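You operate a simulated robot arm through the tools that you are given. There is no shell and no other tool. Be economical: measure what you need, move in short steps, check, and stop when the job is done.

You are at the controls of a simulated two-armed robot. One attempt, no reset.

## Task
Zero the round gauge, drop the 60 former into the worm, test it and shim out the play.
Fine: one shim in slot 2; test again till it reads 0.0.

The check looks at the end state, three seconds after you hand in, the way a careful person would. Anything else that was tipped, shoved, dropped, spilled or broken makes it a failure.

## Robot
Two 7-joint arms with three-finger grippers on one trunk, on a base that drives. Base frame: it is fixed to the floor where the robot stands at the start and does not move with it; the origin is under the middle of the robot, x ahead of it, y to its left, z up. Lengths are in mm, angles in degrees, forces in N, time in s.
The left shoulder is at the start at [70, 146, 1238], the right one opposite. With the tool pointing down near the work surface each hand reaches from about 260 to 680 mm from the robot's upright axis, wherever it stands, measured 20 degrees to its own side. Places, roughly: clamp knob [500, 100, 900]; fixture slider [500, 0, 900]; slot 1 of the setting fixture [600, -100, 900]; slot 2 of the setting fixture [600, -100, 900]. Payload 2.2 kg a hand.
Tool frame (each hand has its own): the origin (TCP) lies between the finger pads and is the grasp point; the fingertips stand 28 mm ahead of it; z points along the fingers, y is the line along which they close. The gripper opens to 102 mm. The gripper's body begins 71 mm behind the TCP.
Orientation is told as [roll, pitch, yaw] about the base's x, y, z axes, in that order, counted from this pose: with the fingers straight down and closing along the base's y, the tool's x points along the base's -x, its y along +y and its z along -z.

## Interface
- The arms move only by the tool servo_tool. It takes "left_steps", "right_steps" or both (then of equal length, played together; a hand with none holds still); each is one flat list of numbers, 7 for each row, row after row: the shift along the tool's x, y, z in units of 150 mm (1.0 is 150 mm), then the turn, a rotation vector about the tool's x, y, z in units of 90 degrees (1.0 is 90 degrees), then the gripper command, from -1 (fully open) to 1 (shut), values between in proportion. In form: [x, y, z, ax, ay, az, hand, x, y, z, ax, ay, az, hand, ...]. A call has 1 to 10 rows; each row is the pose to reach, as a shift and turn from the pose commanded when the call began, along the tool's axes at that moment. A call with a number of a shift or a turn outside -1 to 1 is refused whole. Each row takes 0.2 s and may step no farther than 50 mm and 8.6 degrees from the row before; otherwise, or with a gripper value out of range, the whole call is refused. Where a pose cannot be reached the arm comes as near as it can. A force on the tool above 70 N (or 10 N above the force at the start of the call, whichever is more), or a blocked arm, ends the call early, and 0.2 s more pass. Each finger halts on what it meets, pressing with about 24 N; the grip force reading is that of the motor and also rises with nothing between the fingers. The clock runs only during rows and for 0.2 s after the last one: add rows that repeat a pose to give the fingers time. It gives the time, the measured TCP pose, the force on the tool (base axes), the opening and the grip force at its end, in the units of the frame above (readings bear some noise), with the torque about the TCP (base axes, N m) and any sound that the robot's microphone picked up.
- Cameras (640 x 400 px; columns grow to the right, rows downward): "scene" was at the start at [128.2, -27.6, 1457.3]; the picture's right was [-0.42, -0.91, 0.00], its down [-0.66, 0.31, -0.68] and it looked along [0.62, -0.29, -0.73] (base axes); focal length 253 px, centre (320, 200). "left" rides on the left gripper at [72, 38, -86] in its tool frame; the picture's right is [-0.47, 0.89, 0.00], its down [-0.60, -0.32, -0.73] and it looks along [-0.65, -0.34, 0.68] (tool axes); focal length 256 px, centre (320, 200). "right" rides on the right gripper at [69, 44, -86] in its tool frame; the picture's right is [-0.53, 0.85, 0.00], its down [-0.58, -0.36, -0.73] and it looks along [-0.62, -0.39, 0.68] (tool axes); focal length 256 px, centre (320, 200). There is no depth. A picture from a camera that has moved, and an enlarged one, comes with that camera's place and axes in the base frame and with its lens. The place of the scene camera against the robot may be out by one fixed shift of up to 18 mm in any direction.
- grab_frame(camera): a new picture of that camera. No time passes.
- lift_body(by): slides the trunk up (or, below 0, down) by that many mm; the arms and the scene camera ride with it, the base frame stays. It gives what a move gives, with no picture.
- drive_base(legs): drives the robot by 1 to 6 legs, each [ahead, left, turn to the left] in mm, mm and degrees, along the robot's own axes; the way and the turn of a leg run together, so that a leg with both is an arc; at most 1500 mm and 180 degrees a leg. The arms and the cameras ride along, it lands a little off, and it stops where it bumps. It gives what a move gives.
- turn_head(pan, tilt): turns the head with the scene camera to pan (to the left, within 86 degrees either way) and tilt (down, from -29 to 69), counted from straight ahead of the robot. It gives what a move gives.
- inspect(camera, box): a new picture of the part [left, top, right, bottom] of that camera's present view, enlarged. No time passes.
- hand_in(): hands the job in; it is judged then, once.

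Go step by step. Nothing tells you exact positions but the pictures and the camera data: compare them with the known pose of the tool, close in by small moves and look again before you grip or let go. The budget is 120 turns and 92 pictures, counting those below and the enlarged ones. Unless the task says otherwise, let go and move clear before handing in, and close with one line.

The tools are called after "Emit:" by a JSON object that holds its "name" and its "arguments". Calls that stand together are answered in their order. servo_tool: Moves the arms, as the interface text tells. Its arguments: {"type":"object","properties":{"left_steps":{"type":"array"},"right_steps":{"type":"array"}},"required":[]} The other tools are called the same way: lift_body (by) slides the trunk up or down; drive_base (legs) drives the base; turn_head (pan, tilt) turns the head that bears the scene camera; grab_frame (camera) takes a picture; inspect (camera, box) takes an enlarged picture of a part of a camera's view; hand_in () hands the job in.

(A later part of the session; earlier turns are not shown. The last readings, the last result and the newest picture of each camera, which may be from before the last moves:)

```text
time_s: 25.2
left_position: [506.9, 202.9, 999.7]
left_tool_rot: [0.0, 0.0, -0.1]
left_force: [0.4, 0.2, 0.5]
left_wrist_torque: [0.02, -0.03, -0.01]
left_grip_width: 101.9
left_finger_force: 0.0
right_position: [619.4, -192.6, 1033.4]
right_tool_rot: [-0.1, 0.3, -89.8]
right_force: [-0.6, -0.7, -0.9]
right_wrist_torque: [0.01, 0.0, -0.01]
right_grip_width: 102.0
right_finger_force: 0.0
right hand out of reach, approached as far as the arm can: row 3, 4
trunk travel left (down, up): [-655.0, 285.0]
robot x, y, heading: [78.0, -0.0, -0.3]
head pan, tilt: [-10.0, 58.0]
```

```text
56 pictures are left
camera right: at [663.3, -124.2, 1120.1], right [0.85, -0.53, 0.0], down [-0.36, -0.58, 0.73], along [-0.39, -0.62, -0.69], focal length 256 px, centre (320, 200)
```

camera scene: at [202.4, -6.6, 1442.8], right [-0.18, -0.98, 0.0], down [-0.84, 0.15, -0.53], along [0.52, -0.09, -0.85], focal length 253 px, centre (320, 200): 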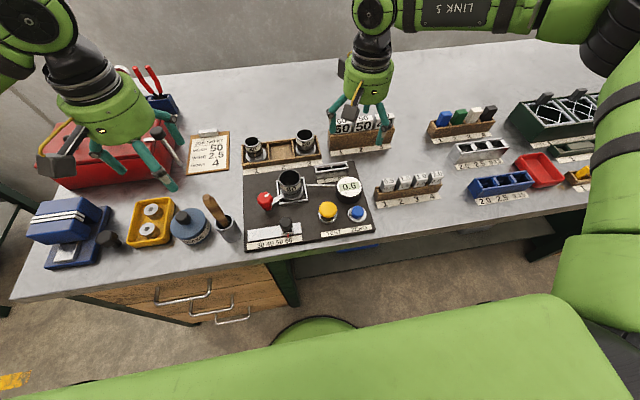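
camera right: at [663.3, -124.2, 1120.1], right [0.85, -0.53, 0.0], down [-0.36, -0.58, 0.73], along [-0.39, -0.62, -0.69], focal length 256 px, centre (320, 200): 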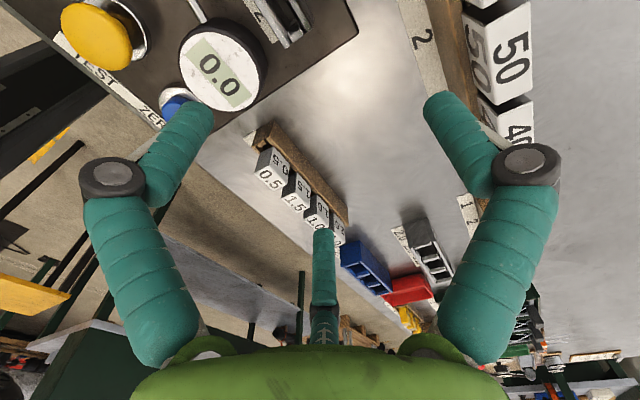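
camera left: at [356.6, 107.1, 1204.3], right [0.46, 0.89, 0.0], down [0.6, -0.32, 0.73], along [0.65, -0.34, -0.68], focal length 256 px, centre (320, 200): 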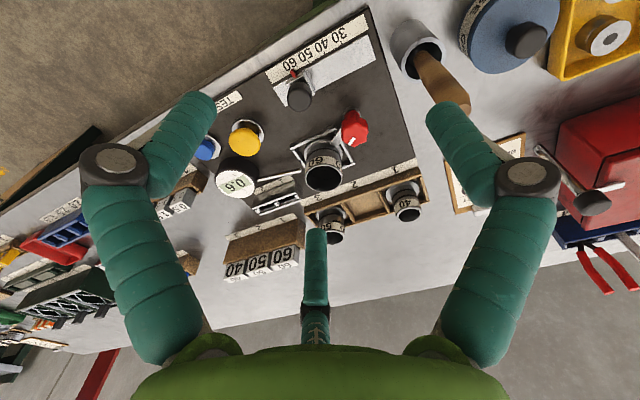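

The arm stalls near x 619 here. I'll check base clearance to the bench before driving slightly closer.

Emit:
{"name": "turn_head", "arguments": {"pan": 0, "tilt": 69}}

Emit:
{"name": "grab_frame", "arguments": {"camera": "scene"}}

```text
time_s: 25.9
left_position: [506.1, 202.9, 1000.5]
left_tool_rot: [0.1, 0.0, 0.0]
left_force: [0.3, -0.1, -0.1]
left_wrist_torque: [0.02, 0.02, -0.01]
left_grip_width: 102.1
left_finger_force: 0.1
right_position: [619.2, -192.8, 1034.8]
right_tool_rot: [0.0, 0.3, -89.8]
right_force: [-0.1, 0.4, 0.1]
right_wrist_torque: [0.0, -0.02, 0.0]
right_grip_width: 102.0
right_finger_force: 0.0
trunk travel left (down, up): [-655.0, 285.0]
robot x, y, heading: [77.5, 1.3, -0.3]
head pan, tilt: [0.0, 68.8]
```

```text
55 pictures are left
camera scene: at [189.0, 5.5, 1311.3], right [0.0, -1.0, 0.0], down [-0.93, 0.0, -0.36], along [0.36, 0.0, -0.93], focal length 253 px, centre (320, 200)
```

scene: 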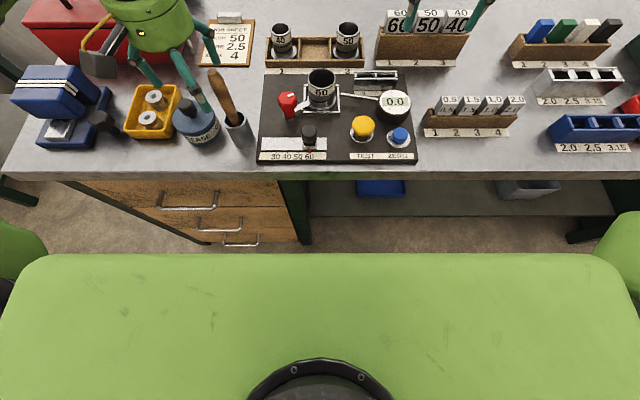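

The green body moves with the trunk (it's the torso), and the base disc has roughly 75+ mm clearance. Driving another 40 mm ahead with the hands high.

Emit:
{"name": "drive_base", "arguments": {"legs": [[40, 0, 0]]}}

Emit:
{"name": "servo_tool", "arguments": {"right_steps": [0, 0.12, 0, 0, 0, 0, -1, 0.05, 0.24, 0, 0, 0, 0, -1, 0.1, 0.36, 0, 0, 0, 0, -1]}}

Emit:
{"name": "grab_frame", "arguments": {"camera": "right"}}

```text
time_s: 26.8
left_position: [544.0, 201.8, 1001.2]
left_tool_rot: [0.0, -0.2, -0.1]
left_force: [-0.9, 0.1, 0.2]
left_wrist_torque: [0.01, -0.02, 0.02]
left_grip_width: 102.3
left_finger_force: 0.1
right_position: [656.5, -191.6, 1035.8]
right_tool_rot: [0.2, 0.3, -89.8]
right_force: [0.4, -0.2, 0.7]
right_wrist_torque: [-0.01, 0.04, -0.02]
right_grip_width: 102.2
right_finger_force: 0.1
trunk travel left (down, up): [-655.0, 285.0]
robot x, y, heading: [116.1, 1.7, 0.1]
head pan, tilt: [0.0, 68.8]
```

```text
time_s: 27.6
left_position: [547.0, 203.0, 1000.6]
left_tool_rot: [0.0, 0.1, 0.0]
left_force: [-0.1, 0.5, 0.5]
left_wrist_torque: [-0.01, -0.01, 0.01]
left_grip_width: 102.1
left_finger_force: 0.1
right_position: [666.4, -201.1, 1028.5]
right_tool_rot: [0.1, 0.3, -89.9]
right_force: [0.0, 0.5, -0.1]
right_wrist_torque: [-0.01, -0.01, 0.0]
right_grip_width: 102.1
right_finger_force: 0.1
right hand out of reach, approached as far as the arm can: row 1, 2, 3
trunk travel left (down, up): [-655.0, 285.0]
robot x, y, heading: [116.4, 0.4, -0.2]
head pan, tilt: [0.0, 68.8]
```

```text
54 pictures are left
camera right: at [709.6, -131.0, 1116.6], right [0.85, -0.53, 0.0], down [-0.36, -0.58, 0.73], along [-0.39, -0.62, -0.69], focal length 256 px, centre (320, 200)
```

right: 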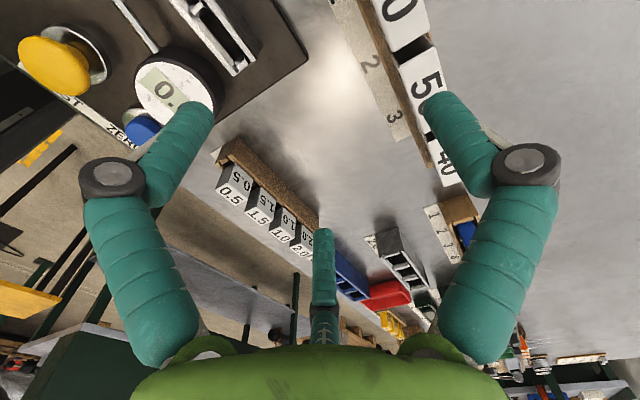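

Reach improves the higher the tool is relative to the shoulder, so I'll raise both hands by 120 mm and then lower the trunk by 120 mm more.

Emit:
{"name": "servo_tool", "arguments": {"right_steps": [0, -0.05, -0.2, 0, 0, 0, -1, 0, -0.1, -0.4, 0, 0, 0, -1, 0, -0.1, -0.6, 0, 0, 0, -1, 0, -0.1, -0.8, 0, 0, 0, -1], "left_steps": [0.1, 0.05, -0.2, 0, 0, 0, -1, 0.2, 0.1, -0.4, 0, 0, 0, -1, 0.3, 0.15, -0.6, 0, 0, 0, -1, 0.4, 0.2, -0.8, 0, 0, 0, -1]}}

Emit:
{"name": "lift_body", "arguments": {"by": -120}}

Emit:
{"name": "servo_tool", "arguments": {"right_steps": [0, 0.12, 0, 0, 0, 0, -1, 0.05, 0.24, 0, 0, 0, 0, -1, 0.1, 0.36, 0, 0, 0, 0, -1, 0.13, 0.45, 0, 0, 0, 0, -1]}}

Emit:
{"name": "grab_frame", "arguments": {"camera": "right"}}

```text
time_s: 28.6
left_position: [480.6, 235.4, 1122.8]
left_tool_rot: [-0.1, -0.2, -0.1]
left_force: [-0.5, -0.8, 0.3]
left_wrist_torque: [-0.04, -0.03, -0.02]
left_grip_width: 102.1
left_finger_force: 0.1
right_position: [632.3, -214.3, 1148.9]
right_tool_rot: [0.4, 0.4, -89.9]
right_force: [-0.4, 0.2, 0.1]
right_wrist_torque: [0.02, -0.02, 0.01]
right_grip_width: 101.9
right_finger_force: 0.1
right hand out of reach, approached as far as the arm can: row 3, 4
trunk travel left (down, up): [-655.0, 285.0]
robot x, y, heading: [115.6, 0.9, -0.1]
head pan, tilt: [0.0, 68.8]
```

```text
time_s: 30.1
left_position: [484.1, 236.4, 1000.8]
left_tool_rot: [0.0, -0.1, -0.1]
left_force: [-0.9, 0.6, -0.2]
left_wrist_torque: [0.0, -0.01, -0.01]
left_grip_width: 101.8
left_finger_force: 0.1
right_position: [634.8, -213.2, 1027.0]
right_tool_rot: [0.2, 0.4, -89.9]
right_force: [0.4, 0.4, -0.3]
right_wrist_torque: [-0.04, 0.01, -0.01]
right_grip_width: 101.6
right_finger_force: 0.1
trunk travel left (down, up): [-535.0, 405.0]
robot x, y, heading: [113.0, 0.3, -0.0]
head pan, tilt: [0.0, 68.8]
```

```text
time_s: 31.1
left_position: [483.4, 235.8, 1000.9]
left_tool_rot: [-0.1, -0.1, -0.1]
left_force: [-0.4, 0.2, -0.5]
left_wrist_torque: [0.0, 0.01, -0.01]
left_grip_width: 101.9
left_finger_force: 0.0
right_position: [643.3, -223.9, 1021.4]
right_tool_rot: [0.2, 0.4, -89.8]
right_force: [0.3, 0.6, 0.3]
right_wrist_torque: [-0.01, 0.03, 0.01]
right_grip_width: 102.1
right_finger_force: 0.0
right hand out of reach, approached as far as the arm can: row 1, 2, 3, 4
trunk travel left (down, up): [-535.0, 405.0]
robot x, y, heading: [113.0, -2.8, 0.1]
head pan, tilt: [0.0, 68.8]
```

```text
53 pictures are left
camera right: at [686.5, -155.3, 1109.7], right [0.85, -0.53, 0.0], down [-0.36, -0.58, 0.73], along [-0.39, -0.61, -0.69], focal length 256 px, centre (320, 200)
```

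right: 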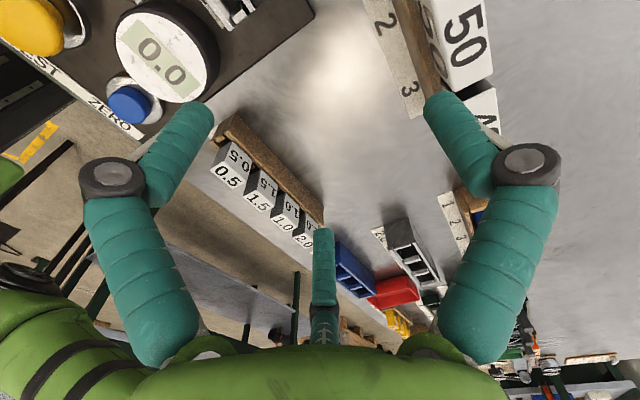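

The limit seems to come from the wrist, not the arm length. The three jaws repeat every 120°, so yaw -30 gives an equivalent grasp (jaws at 60°, 180°, 300°) with a more natural wrist; I'll turn to that.

Emit:
{"name": "servo_tool", "arguments": {"right_steps": [-0.05, -0.09, 0, 0, 0, -0.085, -1, -0.1, -0.18, 0, 0, 0, -0.17, -1, -0.15, -0.27, 0, 0, 0, -0.255, -1, -0.2, -0.36, 0, 0, 0, -0.34, -1, -0.25, -0.45, 0, 0, 0, -0.425, -1, -0.3, -0.54, 0, 0, 0, -0.51, -1, -0.35, -0.6, 0, 0, 0, -0.595, -1, -0.35, -0.6, 0, 0, 0, -0.665, -1]}}

Emit:
{"name": "servo_tool", "arguments": {"right_steps": [-0.2, 0.1, 0, 0, 0, 0, -1, -0.4, 0.2, 0, 0, 0, 0, -1, -0.6, 0.3, 0, 0, 0, 0, -1, -0.8, 0.4, 0, 0, 0, 0, -1]}}

```text
time_s: 32.9
left_position: [483.3, 236.5, 1001.4]
left_tool_rot: [0.0, 0.0, -0.1]
left_force: [-0.4, 0.3, 0.1]
left_wrist_torque: [-0.02, -0.02, 0.02]
left_grip_width: 102.1
left_finger_force: 0.1
right_position: [553.4, -272.8, 1025.4]
right_tool_rot: [0.4, 0.1, -29.8]
right_force: [0.2, -0.6, 0.5]
right_wrist_torque: [0.0, -0.02, 0.04]
right_grip_width: 102.0
right_finger_force: 0.0
trunk travel left (down, up): [-535.0, 405.0]
robot x, y, heading: [115.0, 2.4, -0.1]
head pan, tilt: [0.0, 68.8]
```

```text
time_s: 33.9
left_position: [484.9, 236.0, 999.2]
left_tool_rot: [0.1, 0.0, 0.0]
left_force: [-1.5, 0.5, 0.6]
left_wrist_torque: [0.02, -0.08, 0.01]
left_grip_width: 102.1
left_finger_force: 0.1
right_position: [669.7, -283.0, 1021.1]
right_tool_rot: [0.3, 0.3, -30.2]
right_force: [-0.1, 0.9, 0.6]
right_wrist_torque: [-0.05, -0.01, -0.02]
right_grip_width: 102.0
right_finger_force: 0.1
right hand out of reach, approached as far as the arm can: row 4
trunk travel left (down, up): [-535.0, 405.0]
robot x, y, heading: [118.5, -0.9, 0.2]
head pan, tilt: [0.0, 68.8]
```

Better: reach is now about 620 mm. I'll raise the trunk by 80 (wrist closer to shoulder level), drive 20 more, then approach over the block.

Emit:
{"name": "lift_body", "arguments": {"by": 80}}

Emit:
{"name": "drive_base", "arguments": {"legs": [[20, 0, 0]]}}

Emit:
{"name": "servo_tool", "arguments": {"right_steps": [0.05, 0.1, 0.15, 0, 0, 0, -1, 0.15, 0.3, 0.3, 0, 0, 0, -1, 0.25, 0.5, 0.45, 0, 0, 0, -1, 0.3, 0.7, 0.5, 0, 0, 0, -1]}}

Emit:
{"name": "grab_frame", "arguments": {"camera": "right"}}

```text
time_s: 35.0
left_position: [485.4, 235.9, 1079.8]
left_tool_rot: [0.0, -0.1, -0.1]
left_force: [0.7, 0.7, 0.5]
left_wrist_torque: [0.0, -0.02, 0.01]
left_grip_width: 102.1
left_finger_force: 0.1
right_position: [668.6, -281.9, 1101.7]
right_tool_rot: [0.5, 0.1, -29.9]
right_force: [0.3, 0.4, 0.2]
right_wrist_torque: [0.0, 0.0, -0.02]
right_grip_width: 102.0
right_finger_force: 0.1
trunk travel left (down, up): [-615.0, 325.0]
robot x, y, heading: [118.9, -0.3, -0.3]
head pan, tilt: [0.0, 68.8]
```

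```text
time_s: 35.8
left_position: [500.7, 236.2, 1081.0]
left_tool_rot: [0.0, -0.3, -0.1]
left_force: [-1.2, 1.2, 0.4]
left_wrist_torque: [0.01, -0.02, -0.02]
left_grip_width: 102.3
left_finger_force: 0.0
right_position: [686.3, -281.8, 1104.4]
right_tool_rot: [0.5, -0.1, -30.1]
right_force: [-0.4, 0.9, 0.3]
right_wrist_torque: [0.01, -0.06, 0.01]
right_grip_width: 101.7
right_finger_force: 0.0
trunk travel left (down, up): [-615.0, 325.0]
robot x, y, heading: [137.2, -2.4, -0.1]
head pan, tilt: [0.0, 68.8]
```

```text
time_s: 36.8
left_position: [503.7, 236.2, 1080.4]
left_tool_rot: [0.0, -0.1, -0.1]
left_force: [-0.7, -0.1, 0.1]
left_wrist_torque: [-0.01, -0.02, 0.0]
left_grip_width: 101.9
left_finger_force: 0.1
right_position: [675.5, -193.1, 1025.6]
right_tool_rot: [0.5, 0.0, -30.0]
right_force: [-0.6, -0.7, -0.2]
right_wrist_torque: [-0.04, -0.03, 0.0]
right_grip_width: 102.0
right_finger_force: 0.1
right hand out of reach, approached as far as the arm can: row 2, 3, 4
trunk travel left (down, up): [-615.0, 325.0]
robot x, y, heading: [136.9, -1.9, -0.4]
head pan, tilt: [0.0, 68.8]
```

```text
52 pictures are left
camera right: at [636.6, -121.0, 1112.2], right [0.89, 0.47, 0.01], down [0.31, -0.61, 0.73], along [0.34, -0.64, -0.69], focal length 256 px, centre (320, 200)
```

right: 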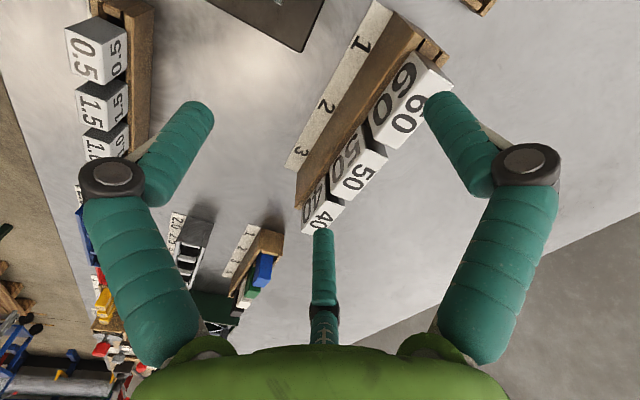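

Reach is better when the target lies further to the right side, so I'll turn the base 20° left in place; the hands sweep well above the bench items.

Emit:
{"name": "drive_base", "arguments": {"legs": [[0, 0, 20]]}}

Emit:
{"name": "turn_head", "arguments": {"pan": -30, "tilt": 55}}

Emit:
{"name": "grab_frame", "arguments": {"camera": "scene"}}

```text
time_s: 38.4
left_position: [396.4, 350.8, 1079.8]
left_tool_rot: [0.0, -0.1, 20.7]
left_force: [-0.6, 0.3, 0.1]
left_wrist_torque: [0.0, 0.0, -0.01]
left_grip_width: 102.0
left_finger_force: 0.2
right_position: [708.2, 10.0, 1025.8]
right_tool_rot: [0.6, 0.0, -9.2]
right_force: [0.7, 0.5, -0.2]
right_wrist_torque: [0.0, 0.03, 0.01]
right_grip_width: 102.0
right_finger_force: 0.1
trunk travel left (down, up): [-615.0, 325.0]
robot x, y, heading: [135.2, -1.4, 20.7]
head pan, tilt: [0.0, 68.8]
```

```text
time_s: 39.3
left_position: [396.2, 352.1, 1080.0]
left_tool_rot: [0.0, -0.1, 20.6]
left_force: [-0.2, -0.4, -0.3]
left_wrist_torque: [-0.03, 0.03, 0.04]
left_grip_width: 101.8
left_finger_force: 0.0
right_position: [709.1, 9.6, 1025.3]
right_tool_rot: [0.5, 0.0, -9.2]
right_force: [0.9, -0.4, 0.0]
right_wrist_torque: [-0.01, 0.01, 0.0]
right_grip_width: 102.1
right_finger_force: 0.0
trunk travel left (down, up): [-615.0, 325.0]
robot x, y, heading: [136.0, 1.4, 20.6]
head pan, tilt: [-30.0, 55.0]
```

```text
51 pictures are left
camera scene: at [260.5, 11.4, 1286.7], right [-0.16, -0.99, 0.0], down [-0.81, 0.13, -0.57], along [0.57, -0.09, -0.82], focal length 253 px, centre (320, 200)
```

scene: 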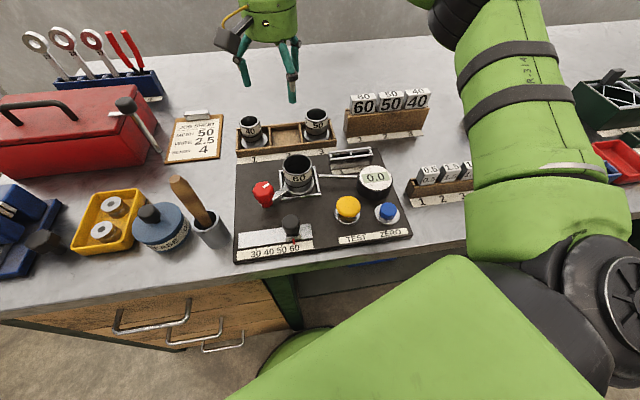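

Emit:
{"name": "servo_tool", "arguments": {"right_steps": [-0.02, -0.24, 0, 0, 0, 0.058, -1, -0.05, -0.49, 0, 0, 0, 0.116, -1, -0.08, -0.74, 0, 0, 0, 0.174, -1, -0.11, -0.98, 0, 0.005, 0, 0.231, -1]}}

Emit:
{"name": "grab_frame", "arguments": {"camera": "right"}}

```text
time_s: 40.3
left_position: [396.2, 349.1, 1081.3]
left_tool_rot: [0.0, -0.1, 20.7]
left_force: [-0.2, -0.4, 0.6]
left_wrist_torque: [0.02, 0.0, 0.0]
left_grip_width: 102.1
left_finger_force: 0.1
right_position: [699.4, -138.2, 1024.1]
right_tool_rot: [0.1, 0.3, -30.0]
right_force: [0.0, -1.1, -1.0]
right_wrist_torque: [0.0, -0.03, 0.03]
right_grip_width: 102.1
right_finger_force: 0.1
trunk travel left (down, up): [-615.0, 325.0]
robot x, y, heading: [137.9, 4.1, 20.7]
head pan, tilt: [-30.0, 55.0]
```

```text
50 pictures are left
camera right: at [662.5, -65.6, 1111.5], right [0.89, 0.46, 0.0], down [0.32, -0.61, 0.73], along [0.34, -0.64, -0.69], focal length 256 px, centre (320, 200)
```

right: 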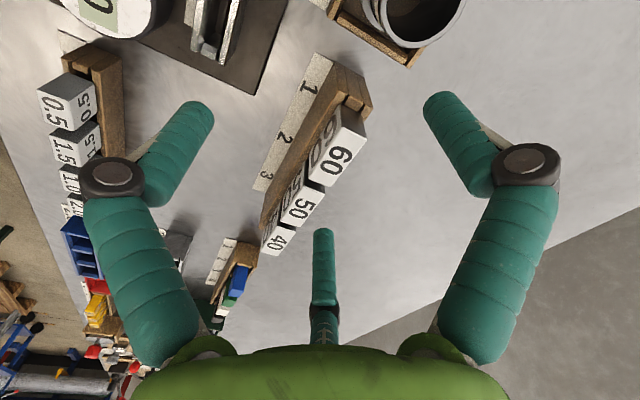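

The 60 block's top centre is confirmed near [730,-165,956]. I'll check how far it stands out of the rack before descending.

Emit:
{"name": "inspect", "arguments": {"camera": "scene", "box": [330, 60, 450, 150]}}

Emit:
{"name": "inspect", "arguments": {"camera": "right", "box": [240, 40, 400, 140]}}

```text
4.44 times, centred on (390, 105) of scene
camera zoom: at [260.0, 9.5, 1286.8], right [-0.16, -0.99, 0.0], down [-0.81, 0.13, -0.57], along [0.57, -0.09, -0.82], focal length 1124 px, centre (9, 622)
```

zoom: 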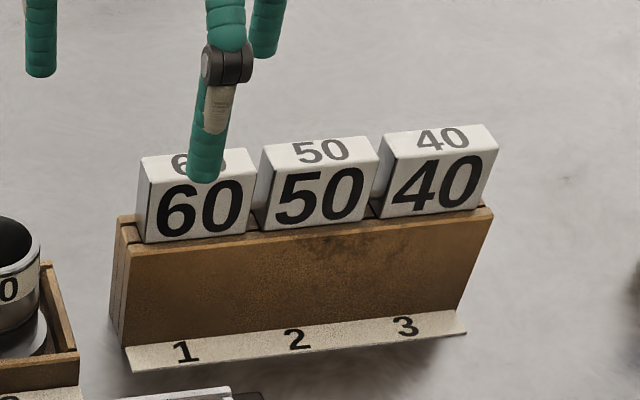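

```text
4.00 times, centred on (320, 90) of right
camera zoom: at [662.5, -65.6, 1111.5], right [0.89, 0.46, 0.0], down [0.32, -0.61, 0.73], along [0.34, -0.64, -0.69], focal length 1024 px, centre (320, 640)
```

zoom: 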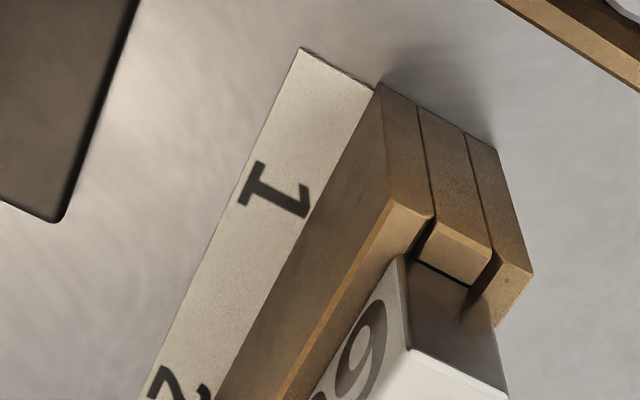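

The block stands about 36 mm above the rack top (z≈920). I'll move over it with jaws at 80 mm, then lower with fingertips to about z 930.

Emit:
{"name": "servo_tool", "arguments": {"right_steps": [-0.15, -0.02, 0, 0, 0, 0, -0.57, -0.298, -0.036, 0, 0, 0, 0, -0.57, -0.298, -0.036, 0.15, 0, 0, 0, -0.57]}}

Emit:
{"name": "grab_frame", "arguments": {"camera": "right"}}

```text
time_s: 41.1
left_position: [395.8, 350.1, 1080.5]
left_tool_rot: [0.0, 0.0, 20.8]
left_force: [-1.1, -0.7, 0.0]
left_wrist_torque: [-0.03, 0.02, 0.03]
left_grip_width: 102.0
left_finger_force: 0.0
right_position: [737.1, -163.1, 1000.8]
right_tool_rot: [0.0, 0.1, -30.0]
right_force: [-0.4, -0.1, 0.5]
right_wrist_torque: [-0.01, 0.01, -0.03]
right_grip_width: 80.0
right_finger_force: 0.0
trunk travel left (down, up): [-615.0, 325.0]
robot x, y, heading: [137.5, 1.2, 20.9]
head pan, tilt: [-30.0, 55.0]
```

```text
47 pictures are left
camera right: at [699.4, -90.9, 1087.6], right [0.89, 0.47, 0.0], down [0.32, -0.6, 0.73], along [0.34, -0.65, -0.68], focal length 256 px, centre (320, 200)
```

right: 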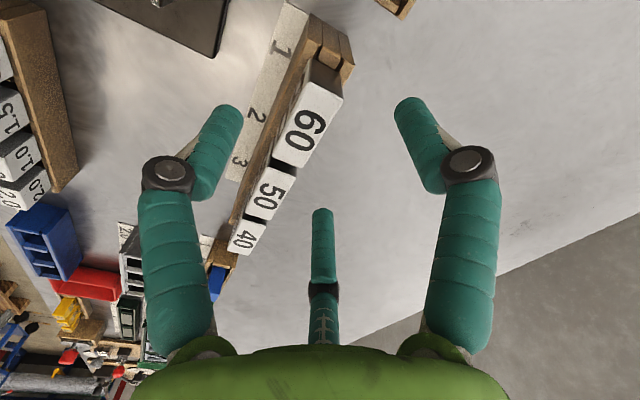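

Emit:
{"name": "servo_tool", "arguments": {"right_steps": [-0.004, -0.02, 0.15, 0, 0, 0, -0.57, -0.004, -0.02, 0.3, 0, 0, 0, -0.57]}}

Emit:
{"name": "grab_frame", "arguments": {"camera": "right"}}

Emit:
{"name": "inspect", "arguments": {"camera": "scene", "box": [330, 40, 450, 150]}}

```text
time_s: 41.7
left_position: [395.7, 351.1, 1080.2]
left_tool_rot: [0.0, -0.1, 20.7]
left_force: [1.0, -0.7, -0.5]
left_wrist_torque: [0.03, 0.03, 0.03]
left_grip_width: 101.8
left_finger_force: 0.0
right_position: [734.5, -167.3, 957.8]
right_tool_rot: [0.1, 0.1, -29.9]
right_force: [0.1, 0.6, 0.1]
right_wrist_torque: [-0.01, -0.01, 0.0]
right_grip_width: 80.1
right_finger_force: 0.1
trunk travel left (down, up): [-615.0, 325.0]
robot x, y, heading: [137.0, -0.7, 20.6]
head pan, tilt: [-30.0, 55.0]
```

```text
46 pictures are left
camera right: at [696.1, -94.1, 1043.8], right [0.89, 0.46, 0.0], down [0.32, -0.61, 0.73], along [0.34, -0.65, -0.68], focal length 256 px, centre (320, 200)
```

right: 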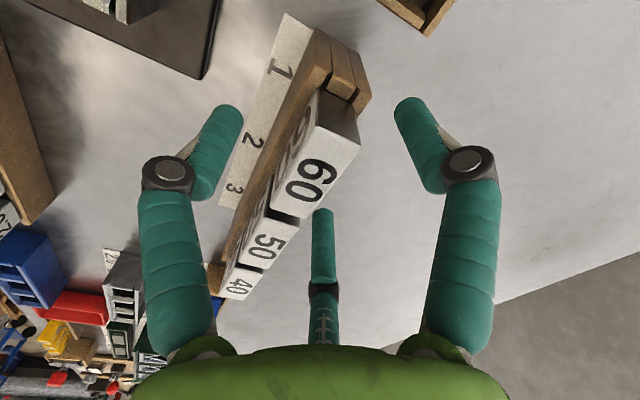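

```text
3.64 times, centred on (390, 95) of scene
camera zoom: at [260.9, 11.4, 1286.7], right [-0.16, -0.99, 0.0], down [-0.81, 0.13, -0.57], along [0.57, -0.09, -0.82], focal length 920 px, centre (66, 582)
```

zoom: 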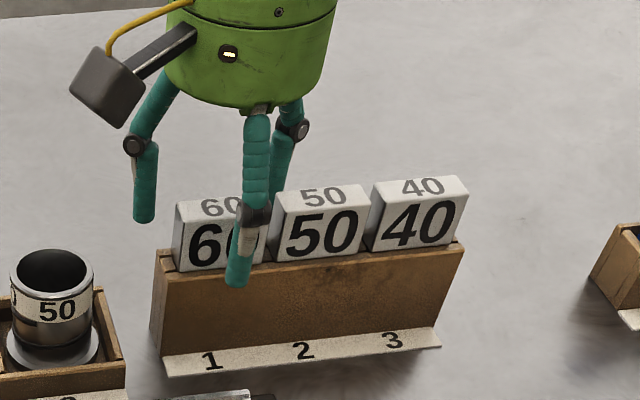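

Jaws straddle the block at the right place. Closing.

Emit:
{"name": "servo_tool", "arguments": {"right_steps": [0, 0, 0, 0, 0, 0, 0.1, 0, 0, 0, 0, 0, 0, 1, 0, 0, 0, 0, 0, 0, 1]}}

Emit:
{"name": "grab_frame", "arguments": {"camera": "right"}}

```text
time_s: 42.5
left_position: [395.4, 350.1, 1080.1]
left_tool_rot: [0.0, -0.1, 20.8]
left_force: [-0.7, 0.2, 0.4]
left_wrist_torque: [0.02, 0.05, 0.03]
left_grip_width: 102.0
left_finger_force: 0.1
right_position: [732.9, -166.8, 958.8]
right_tool_rot: [0.1, 0.1, -30.0]
right_force: [0.4, 0.1, 2.2]
right_wrist_torque: [-0.01, 0.01, -0.05]
right_grip_width: 32.6
right_finger_force: 23.7
trunk travel left (down, up): [-615.0, 325.0]
robot x, y, heading: [137.5, -4.9, 20.8]
head pan, tilt: [-30.0, 55.0]
```

```text
44 pictures are left
camera right: at [695.8, -94.0, 1044.3], right [0.89, 0.46, 0.0], down [0.32, -0.61, 0.73], along [0.34, -0.65, -0.68], focal length 256 px, centre (320, 200)
```

right: 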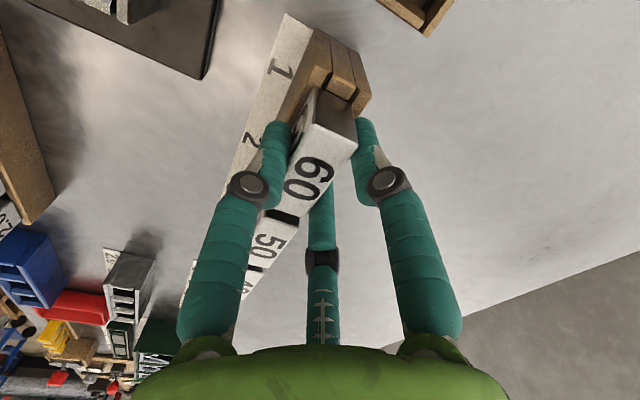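

Grip width 32.6 matches the three-jaw prediction exactly. Lifting straight up.

Emit:
{"name": "servo_tool", "arguments": {"right_steps": [0, 0, -0.1, 0, 0, 0, 1, 0, 0, -0.25, 0, 0, 0, 1, 0, 0, -0.42, 0, 0, 0, 1, 0, 0, -0.6, 0, 0, 0, 1]}}

Emit:
{"name": "inspect", "arguments": {"camera": "scene", "box": [230, 0, 450, 150]}}

```text
time_s: 43.5
left_position: [394.8, 350.4, 1080.1]
left_tool_rot: [0.0, -0.1, 20.7]
left_force: [-0.1, -0.5, 0.4]
left_wrist_torque: [0.03, -0.03, 0.0]
left_grip_width: 102.2
left_finger_force: 0.1
right_position: [736.4, -168.3, 1047.3]
right_tool_rot: [0.1, 0.1, -30.1]
right_force: [0.4, -0.9, -2.0]
right_wrist_torque: [-0.01, 0.0, 0.02]
right_grip_width: 32.9
right_finger_force: 24.2
trunk travel left (down, up): [-615.0, 325.0]
robot x, y, heading: [141.0, -0.9, 20.7]
head pan, tilt: [-30.0, 55.0]
```

```text
2.67 times, centred on (340, 75) of scene
camera zoom: at [260.1, 11.7, 1286.7], right [-0.16, -0.99, 0.0], down [-0.81, 0.13, -0.57], along [0.57, -0.09, -0.82], focal length 675 px, centre (267, 533)
```

zoom: 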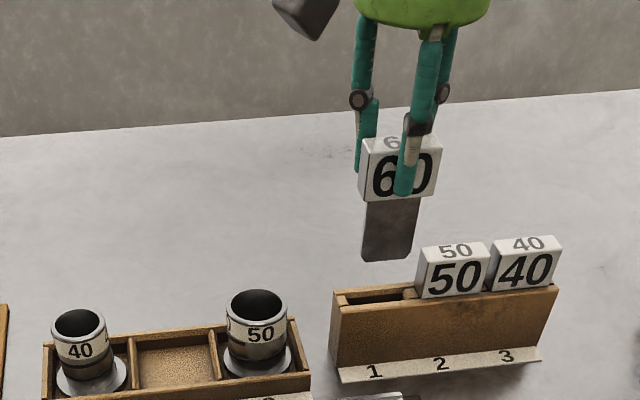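

The former has a labelled head and a grey blade below, ideal to drop into the worm. I'll carry it high toward the 60 worm at about [579,-3].

Emit:
{"name": "servo_tool", "arguments": {"right_steps": [0.24, 0.07, 0, 0, 0, 0, 1, 0.48, 0.15, 0, 0, 0, 0, 1, 0.72, 0.23, 0, 0, 0, 0, 1, 0.95, 0.3, 0, 0, 0, 0, 1]}}

Emit:
{"name": "servo_tool", "arguments": {"right_steps": [0.15, 0.05, 0, 0, 0, 0, 1, 0.3, 0.1, 0, 0, 0, 0, 1, 0.4, 0.15, 0, 0, 0, 0, 1]}}

Emit:
{"name": "grab_frame", "arguments": {"camera": "right"}}

Emit:
{"name": "inspect", "arguments": {"camera": "scene", "box": [210, 70, 420, 250]}}

```text
time_s: 44.5
left_position: [396.0, 351.8, 1080.7]
left_tool_rot: [-0.1, -0.1, 20.7]
left_force: [0.0, -0.2, -0.2]
left_wrist_torque: [-0.05, -0.03, 0.01]
left_grip_width: 102.0
left_finger_force: 0.0
right_position: [636.9, -55.1, 1046.1]
right_tool_rot: [-0.1, 0.1, -30.0]
right_force: [-0.2, -0.1, -2.6]
right_wrist_torque: [-0.03, -0.02, 0.01]
right_grip_width: 32.6
right_finger_force: 24.1
trunk travel left (down, up): [-615.0, 325.0]
robot x, y, heading: [136.1, -2.6, 20.6]
head pan, tilt: [-30.0, 55.0]
```

```text
time_s: 45.3
left_position: [397.5, 351.2, 1080.0]
left_tool_rot: [0.0, -0.1, 20.7]
left_force: [-0.2, -0.2, 0.2]
left_wrist_torque: [0.0, 0.01, -0.02]
left_grip_width: 101.8
left_finger_force: 0.2
right_position: [596.4, -7.5, 1047.0]
right_tool_rot: [0.0, 0.1, -30.0]
right_force: [0.4, -0.1, -2.3]
right_wrist_torque: [0.06, -0.01, 0.0]
right_grip_width: 32.5
right_finger_force: 24.2
trunk travel left (down, up): [-615.0, 325.0]
robot x, y, heading: [136.0, 0.9, 20.8]
head pan, tilt: [-30.0, 55.0]
```

```text
42 pictures are left
camera right: at [558.7, 64.7, 1133.3], right [0.89, 0.46, 0.0], down [0.32, -0.6, 0.73], along [0.34, -0.65, -0.68], focal length 256 px, centre (320, 200)
```

right: 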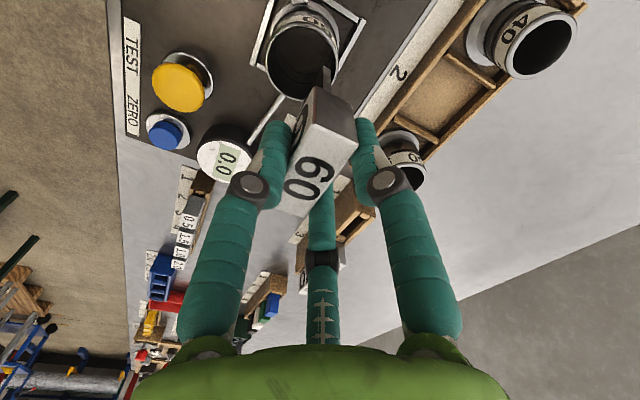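

```text
2.22 times, centred on (315, 160) of scene
camera zoom: at [261.1, 11.5, 1286.7], right [-0.16, -0.99, 0.0], down [-0.81, 0.13, -0.57], along [0.57, -0.09, -0.82], focal length 562 px, centre (331, 289)
```

zoom: 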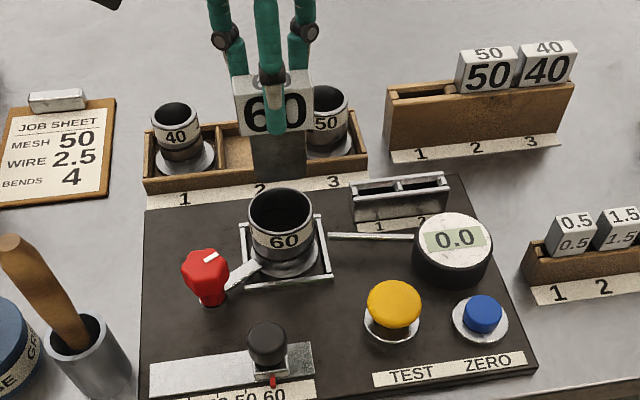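

The worm rim is confirmed at about [579,-2,931]. I'll centre the blade over it and lower it until just above the rim, then look.

Emit:
{"name": "servo_tool", "arguments": {"right_steps": [0.093, -0.026, 0, 0, 0, 0, 1, 0.093, -0.026, 0.12, 0, 0, 0, 1, 0.093, -0.026, 0.12, 0, 0, 0, 1]}}

Emit:
{"name": "inspect", "arguments": {"camera": "right", "box": [220, 0, 400, 160]}}

Emit:
{"name": "inspect", "arguments": {"camera": "scene", "box": [250, 110, 350, 220]}}

```text
time_s: 46.1
left_position: [396.3, 349.8, 1080.6]
left_tool_rot: [0.0, -0.1, 20.7]
left_force: [-0.4, -0.8, 0.2]
left_wrist_torque: [0.02, 0.01, -0.01]
left_grip_width: 102.1
left_finger_force: 0.1
right_position: [583.9, -3.6, 1028.3]
right_tool_rot: [0.0, 0.0, -30.1]
right_force: [-0.1, 0.2, -2.4]
right_wrist_torque: [0.02, -0.06, 0.01]
right_grip_width: 32.7
right_finger_force: 23.6
trunk travel left (down, up): [-615.0, 325.0]
robot x, y, heading: [131.2, -2.4, 20.8]
head pan, tilt: [-30.0, 55.0]
```

```text
2.50 times, centred on (310, 80) of right
camera zoom: at [545.6, 68.7, 1115.4], right [0.89, 0.46, 0.0], down [0.32, -0.6, 0.73], along [0.34, -0.65, -0.68], focal length 640 px, centre (345, 500)
```

zoom: 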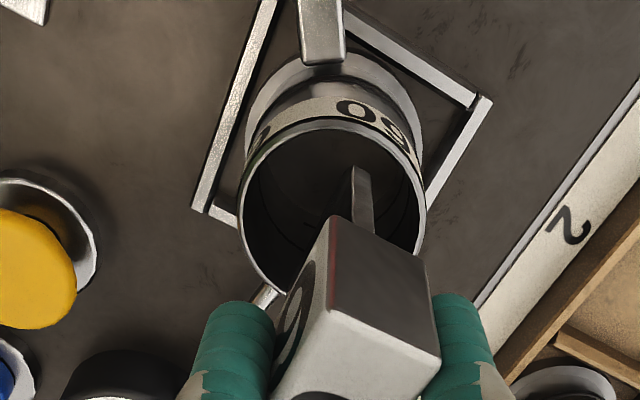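

```text
3.64 times, centred on (300, 165) of scene
camera zoom: at [260.5, 11.4, 1286.7], right [-0.16, -0.99, 0.0], down [-0.81, 0.13, -0.57], along [0.57, -0.09, -0.82], focal length 920 px, centre (393, 327)
```

zoom: 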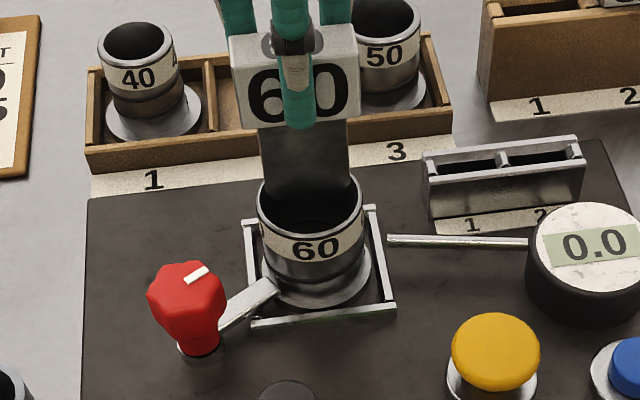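

The blade is centred over the worm's opening. Lowering it in.

Emit:
{"name": "servo_tool", "arguments": {"right_steps": [0.0, 0, 0.1, 0, 0, 0, 1, 0, 0, 0.2, 0, 0, 0, 1, 0, 0, 0.28, 0, 0, 0, 1]}}

Emit:
{"name": "servo_tool", "arguments": {"right_steps": [0, 0, 0.04, 0, 0, 0, 1, 0, 0, 0.08, 0, 0, 0, 1]}}

Emit:
{"name": "inspect", "arguments": {"camera": "scene", "box": [250, 110, 350, 220]}}

```text
time_s: 46.9
left_position: [397.1, 350.3, 1081.3]
left_tool_rot: [0.0, -0.1, 20.7]
left_force: [0.2, 0.3, -0.1]
left_wrist_torque: [0.01, 0.03, -0.02]
left_grip_width: 102.0
left_finger_force: 0.1
right_position: [583.3, -4.0, 988.8]
right_tool_rot: [0.0, 0.0, -29.9]
right_force: [0.6, 0.1, -2.2]
right_wrist_torque: [-0.02, -0.02, -0.01]
right_grip_width: 32.7
right_finger_force: 23.5
trunk travel left (down, up): [-615.0, 325.0]
robot x, y, heading: [136.2, 3.8, 20.9]
head pan, tilt: [-30.0, 55.0]
```

```text
time_s: 47.5
left_position: [396.4, 351.4, 1079.9]
left_tool_rot: [-0.1, -0.1, 20.7]
left_force: [-0.2, 0.9, -0.1]
left_wrist_torque: [0.01, -0.01, 0.02]
left_grip_width: 101.9
left_finger_force: 0.0
right_position: [583.4, -4.5, 974.6]
right_tool_rot: [0.0, 0.0, -30.0]
right_force: [0.1, 0.0, -2.5]
right_wrist_torque: [0.0, -0.02, 0.01]
right_grip_width: 32.8
right_finger_force: 24.2
trunk travel left (down, up): [-615.0, 325.0]
robot x, y, heading: [138.5, 0.7, 20.7]
head pan, tilt: [-30.0, 55.0]
```

```text
3.64 times, centred on (300, 165) of scene
camera zoom: at [261.0, 11.4, 1286.7], right [-0.16, -0.99, 0.0], down [-0.81, 0.13, -0.57], along [0.57, -0.09, -0.82], focal length 920 px, centre (393, 327)
```

zoom: 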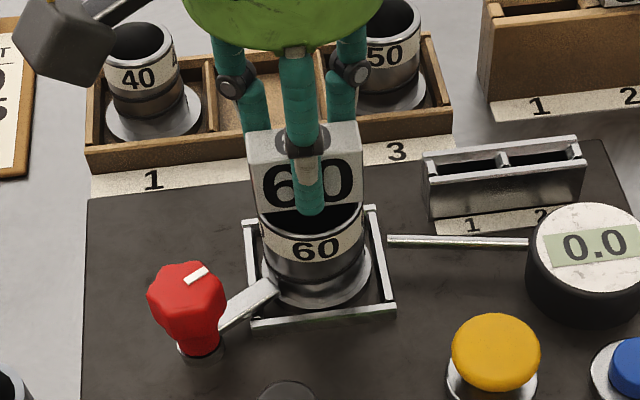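

Emit:
{"name": "servo_tool", "arguments": {"right_steps": [0, 0, 0.015, 0, 0, 0, 1, 0, 0, 0.03, 0, 0, 0, 1, 0, 0, 0.045, 0, 0, 0, 1]}}

Emit:
{"name": "inspect", "arguments": {"camera": "right", "box": [220, 40, 400, 200]}}

```text
time_s: 48.3
left_position: [395.0, 350.1, 1081.1]
left_tool_rot: [0.1, -0.3, 20.7]
left_force: [-0.9, 0.0, -0.2]
left_wrist_torque: [0.02, 0.01, -0.01]
left_grip_width: 102.0
left_finger_force: 0.1
right_position: [582.4, -2.7, 970.0]
right_tool_rot: [0.3, 0.0, -30.0]
right_force: [2.1, -2.1, 16.1]
right_wrist_torque: [-0.44, 0.17, 0.05]
right_grip_width: 32.7
right_finger_force: 24.1
trunk travel left (down, up): [-615.0, 325.0]
robot x, y, heading: [133.6, -3.2, 20.7]
head pan, tilt: [-30.0, 55.0]
```

```text
2.50 times, centred on (310, 120) of right
camera zoom: at [543.6, 68.8, 1056.3], right [0.89, 0.46, 0.0], down [0.31, -0.61, 0.73], along [0.34, -0.65, -0.68], focal length 640 px, centre (345, 400)
```

zoom: 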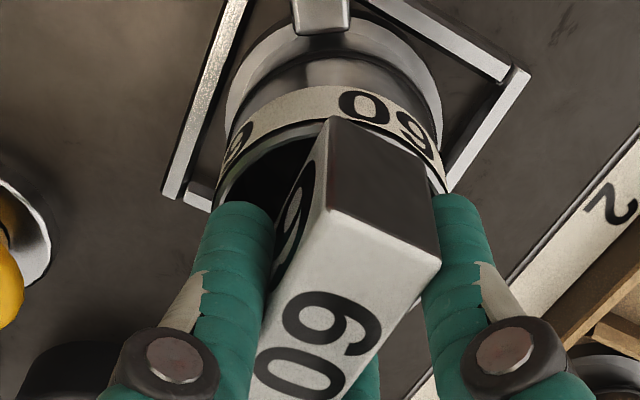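

The head rests on the rim (contact at z 970 as predicted). Easing off, releasing and rising clear.

Emit:
{"name": "servo_tool", "arguments": {"right_steps": [0, 0, -0.018, 0, 0, 0, 1, 0, 0, -0.018, 0, 0, 0, -0.1, 0, 0, -0.018, 0, 0, 0, -0.4, 0, 0, -0.018, 0, 0, 0, -0.4]}}

Emit:
{"name": "servo_tool", "arguments": {"right_steps": [0, 0, -0.2, 0, 0, 0, -0.4, 0, 0, -0.45, 0, 0, 0, -0.4, 0, 0, -0.7, 0, 0, 0, -0.4]}}

Emit:
{"name": "inspect", "arguments": {"camera": "scene", "box": [220, 110, 420, 250]}}

```text
time_s: 49.3
left_position: [395.7, 349.7, 1080.6]
left_tool_rot: [0.0, 0.0, 20.7]
left_force: [0.0, 0.4, 0.1]
left_wrist_torque: [-0.02, -0.05, 0.03]
left_grip_width: 102.2
left_finger_force: 0.0
right_position: [581.2, -3.2, 970.3]
right_tool_rot: [0.0, 0.1, -30.0]
right_force: [0.5, 0.2, 0.5]
right_wrist_torque: [-0.03, -0.01, -0.01]
right_grip_width: 71.3
right_finger_force: 0.1
trunk travel left (down, up): [-615.0, 325.0]
robot x, y, heading: [136.7, -3.0, 20.9]
head pan, tilt: [-30.0, 55.0]
```

```text
time_s: 50.1
left_position: [396.4, 351.1, 1080.4]
left_tool_rot: [0.0, -0.1, 20.7]
left_force: [-1.0, 0.2, 0.7]
left_wrist_torque: [0.0, -0.01, 0.0]
left_grip_width: 102.4
left_finger_force: 0.2
right_position: [582.8, -5.6, 1075.7]
right_tool_rot: [0.0, 0.1, -30.0]
right_force: [-0.3, -0.9, 0.3]
right_wrist_torque: [0.0, -0.07, -0.01]
right_grip_width: 71.3
right_finger_force: 0.0
trunk travel left (down, up): [-615.0, 325.0]
robot x, y, heading: [139.1, 0.7, 20.6]
head pan, tilt: [-30.0, 55.0]
```

```text
2.86 times, centred on (320, 180) of scene
camera zoom: at [259.9, 11.3, 1286.7], right [-0.16, -0.99, 0.0], down [-0.81, 0.13, -0.57], along [0.57, -0.09, -0.82], focal length 723 px, centre (320, 257)
```

zoom: 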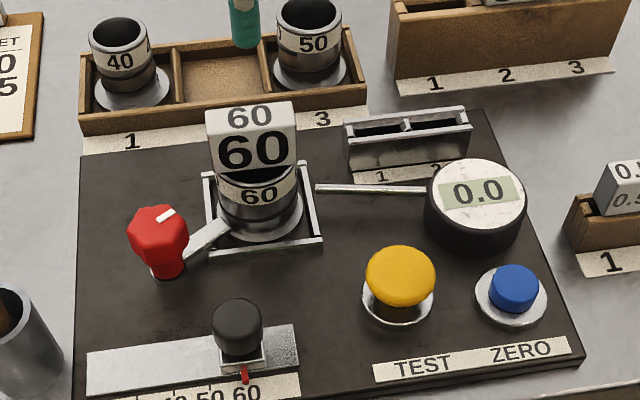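

The former sits in the worm. Next: press the yellow TEST button, at about [489,-87]; moving above it with jaws closed.

Emit:
{"name": "servo_tool", "arguments": {"right_steps": [0.07, -0.2, 0, 0, 0, 0, 0, 0.14, -0.4, 0, 0, 0, 0, 1, 0.21, -0.6, 0.0, 0, 0, 0, 1, 0.273, -0.78, 0.15, 0, 0, 0, 1, 0.273, -0.78, 0.4, 0, 0, 0, 1, 0.273, -0.78, 0.65, 0, 0, 0, 1]}}

Emit:
{"name": "grab_frame", "arguments": {"camera": "right"}}

```text
time_s: 51.5
left_position: [397.8, 351.1, 1080.3]
left_tool_rot: [-0.1, -0.1, 20.7]
left_force: [0.1, 1.2, 0.3]
left_wrist_torque: [0.02, -0.02, -0.03]
left_grip_width: 102.0
left_finger_force: 0.1
right_position: [488.0, -85.4, 978.3]
right_tool_rot: [0.0, 0.0, -29.9]
right_force: [0.4, 0.9, 0.2]
right_wrist_torque: [-0.02, -0.05, 0.0]
right_grip_width: 1.9
right_finger_force: 23.8
trunk travel left (down, up): [-615.0, 325.0]
robot x, y, heading: [135.6, -1.9, 20.6]
head pan, tilt: [-30.0, 55.0]
```

```text
35 pictures are left
camera right: at [450.9, -12.1, 1064.8], right [0.89, 0.46, 0.0], down [0.32, -0.61, 0.73], along [0.34, -0.65, -0.68], focal length 256 px, centre (320, 200)
```

right: 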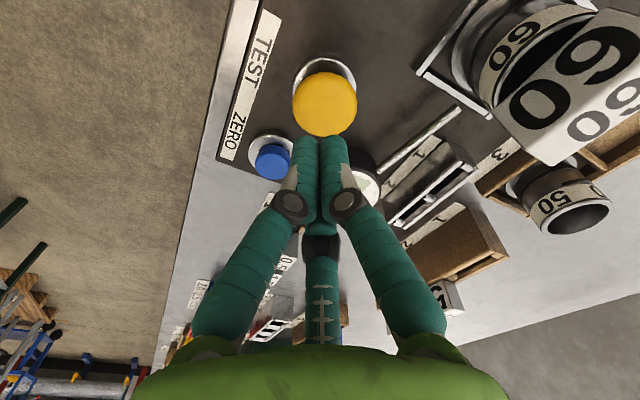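

Emit:
{"name": "servo_tool", "arguments": {"right_steps": [-0.016, 0.02, 0.15, 0, 0, 0, 1, -0.016, 0.02, 0.27, 0, 0, 0, 1]}}

Emit:
{"name": "servo_tool", "arguments": {"right_steps": [0, 0, 0.03, 0, 0, 0, 1, 0, 0, 0.05, 0, 0, 0, 1, 0, 0, 0.07, 0, 0, 0, 1]}}

```text
time_s: 52.1
left_position: [396.0, 351.4, 1080.7]
left_tool_rot: [0.0, -0.2, 20.6]
left_force: [-0.3, -0.2, 0.6]
left_wrist_torque: [-0.01, 0.02, 0.02]
left_grip_width: 102.3
left_finger_force: 0.0
right_position: [490.6, -83.4, 938.0]
right_tool_rot: [0.1, 0.1, -30.1]
right_force: [0.2, -0.4, -0.3]
right_wrist_torque: [0.0, 0.01, -0.01]
right_grip_width: 1.9
right_finger_force: 23.8
trunk travel left (down, up): [-615.0, 325.0]
robot x, y, heading: [137.8, 1.9, 20.8]
head pan, tilt: [-30.0, 55.0]
```

```text
time_s: 52.9
left_position: [394.4, 351.1, 1081.0]
left_tool_rot: [-0.1, -0.2, 20.7]
left_force: [0.0, -0.4, -0.3]
left_wrist_torque: [0.0, 0.01, 0.04]
left_grip_width: 102.1
left_finger_force: 0.0
right_position: [489.2, -84.3, 929.3]
right_tool_rot: [0.3, -0.3, -29.9]
right_force: [1.1, -3.3, 24.1]
right_wrist_torque: [-0.1, -0.05, 0.05]
right_grip_width: 5.9
right_finger_force: 31.2
trunk travel left (down, up): [-615.0, 325.0]
robot x, y, heading: [132.4, 2.5, 20.6]
head pan, tilt: [-30.0, 55.0]
heard: click
```

A click was heard. Lifting off and reading the gauge.

Emit:
{"name": "servo_tool", "arguments": {"right_steps": [0, 0, -0.1, 0, 0, 0, 1, 0, 0, -0.4, 0, 0, 0, 1, 0, 0, -0.7, 0, 0, 0, 1]}}

Emit:
{"name": "inspect", "arguments": {"camera": "scene", "box": [240, 110, 500, 250]}}

```text
time_s: 53.7
left_position: [395.1, 350.1, 1081.3]
left_tool_rot: [0.1, -0.1, 20.7]
left_force: [0.7, -0.1, -0.6]
left_wrist_torque: [0.0, -0.02, 0.0]
left_grip_width: 102.1
left_finger_force: 0.0
right_position: [488.5, -84.1, 1031.9]
right_tool_rot: [0.0, 0.1, -30.0]
right_force: [0.5, 0.4, 0.2]
right_wrist_torque: [0.0, 0.04, -0.02]
right_grip_width: 2.1
right_finger_force: 31.9
trunk travel left (down, up): [-615.0, 325.0]
robot x, y, heading: [138.6, -0.6, 20.6]
head pan, tilt: [-30.0, 55.0]
```

```text
2.46 times, centred on (370, 180) of scene
camera zoom: at [260.0, 11.5, 1286.7], right [-0.16, -0.99, 0.0], down [-0.81, 0.13, -0.57], along [0.57, -0.09, -0.82], focal length 623 px, centre (197, 249)
```

zoom: 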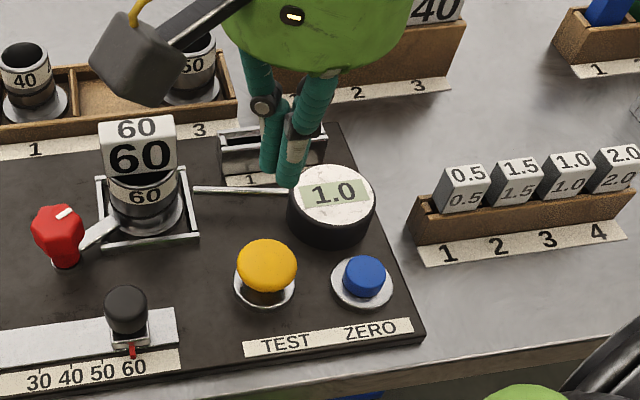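

The gauge reads 1.0, so shim 1.0 (rack place 3) goes in slot 2. Moving the right hand toward the shim rack to look.

Emit:
{"name": "servo_tool", "arguments": {"right_steps": [-0.18, -0.18, 0, 0, 0, 0, 1, -0.36, -0.36, 0, 0, 0, 0, 0.5, -0.54, -0.54, 0, 0, 0, 0, 0, -0.72, -0.72, 0, 0, 0, 0, 0, -0.9, -0.9, 0, 0, 0, 0, 0]}}

Emit:
{"name": "grab_frame", "arguments": {"camera": "right"}}

Emit:
{"name": "inspect", "arguments": {"camera": "scene", "box": [240, 110, 520, 270]}}

```text
time_s: 54.9
left_position: [395.8, 351.2, 1080.4]
left_tool_rot: [-0.2, -0.1, 20.7]
left_force: [-0.8, 0.3, 0.3]
left_wrist_torque: [-0.03, -0.02, 0.01]
left_grip_width: 102.3
left_finger_force: 0.0
right_position: [542.1, -271.3, 1029.9]
right_tool_rot: [0.0, 0.0, -29.8]
right_force: [0.5, 0.9, 0.1]
right_wrist_torque: [-0.01, 0.0, -0.01]
right_grip_width: 51.0
right_finger_force: 0.1
trunk travel left (down, up): [-615.0, 325.0]
robot x, y, heading: [138.9, -3.7, 20.7]
head pan, tilt: [-30.0, 55.0]
```

```text
33 pictures are left
camera right: at [503.7, -198.7, 1116.4], right [0.88, 0.47, 0.0], down [0.32, -0.6, 0.73], along [0.34, -0.65, -0.68], focal length 256 px, centre (320, 200)
```

right: 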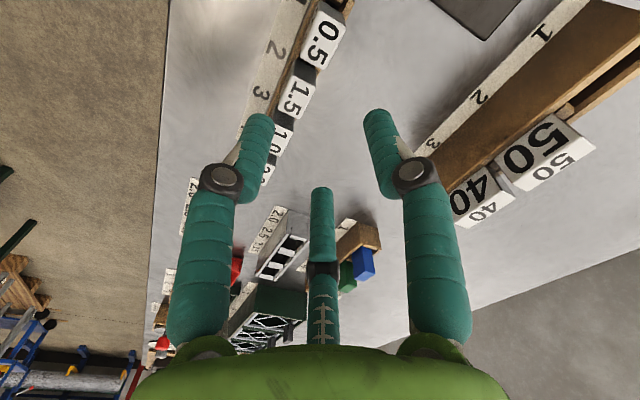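

```text
2.29 times, centred on (380, 190) of scene
camera zoom: at [259.4, 11.6, 1286.9], right [-0.16, -0.99, 0.0], down [-0.81, 0.13, -0.57], along [0.57, -0.09, -0.82], focal length 578 px, centre (183, 223)
```

zoom: 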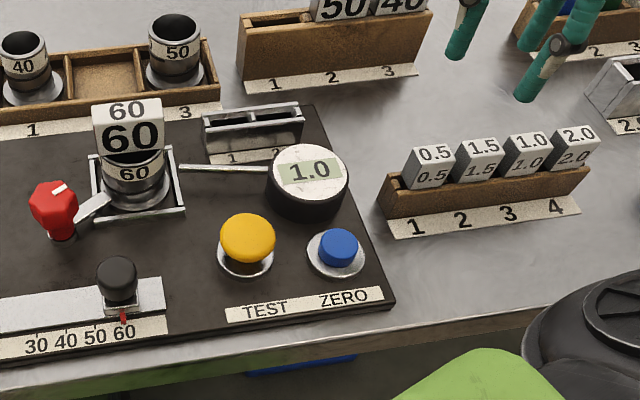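

Shim 1.0 is estimated at [528,-329], top about z 925. Moving above it for a closer look.

Emit:
{"name": "servo_tool", "arguments": {"right_steps": [-0.04, -0.12, 0.08, 0, 0, 0, 0, -0.08, -0.25, 0.16, 0, 0, 0, 0, -0.125, -0.372, 0.3, 0, 0, 0, 0]}}

Emit:
{"name": "grab_frame", "arguments": {"camera": "right"}}

```text
time_s: 55.7
left_position: [396.3, 350.0, 1080.2]
left_tool_rot: [0.0, -0.2, 20.7]
left_force: [-0.8, -0.3, -0.1]
left_wrist_torque: [0.03, 0.01, -0.01]
left_grip_width: 102.0
left_finger_force: 0.1
right_position: [527.1, -329.9, 987.7]
right_tool_rot: [0.1, 0.1, -30.0]
right_force: [-0.9, -0.2, -0.4]
right_wrist_torque: [0.05, -0.04, 0.02]
right_grip_width: 51.1
right_finger_force: 0.1
trunk travel left (down, up): [-615.0, 325.0]
robot x, y, heading: [135.2, -0.2, 20.8]
head pan, tilt: [-30.0, 55.0]
```

```text
31 pictures are left
camera right: at [488.4, -257.4, 1073.0], right [0.89, 0.47, 0.0], down [0.32, -0.61, 0.73], along [0.34, -0.65, -0.68], focal length 256 px, centre (320, 200)
```

right: 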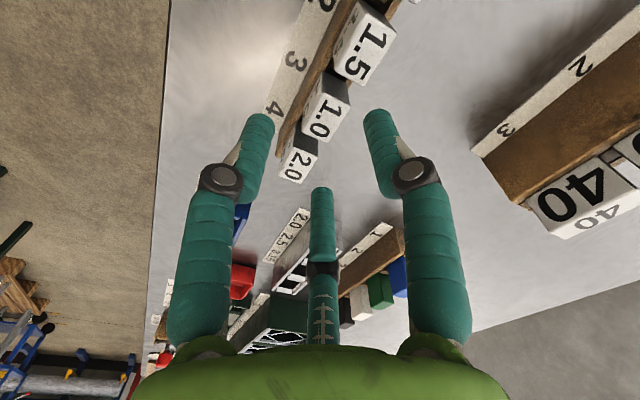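

Emit:
{"name": "inspect", "arguments": {"camera": "right", "box": [250, 40, 410, 200]}}

```text
2.50 times, centred on (330, 120) of right
camera zoom: at [488.4, -257.4, 1073.0], right [0.89, 0.47, 0.0], down [0.32, -0.61, 0.73], along [0.34, -0.65, -0.68], focal length 640 px, centre (295, 400)
```

zoom: 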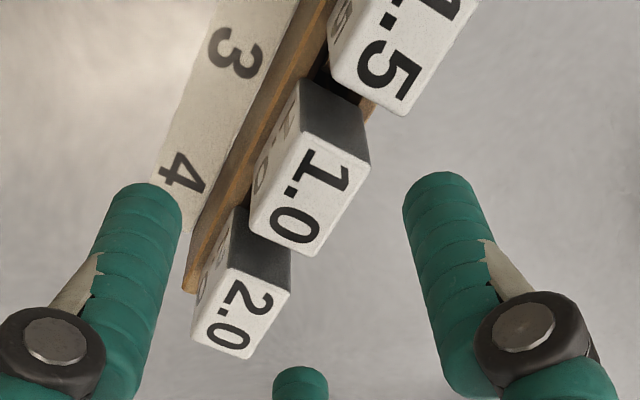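

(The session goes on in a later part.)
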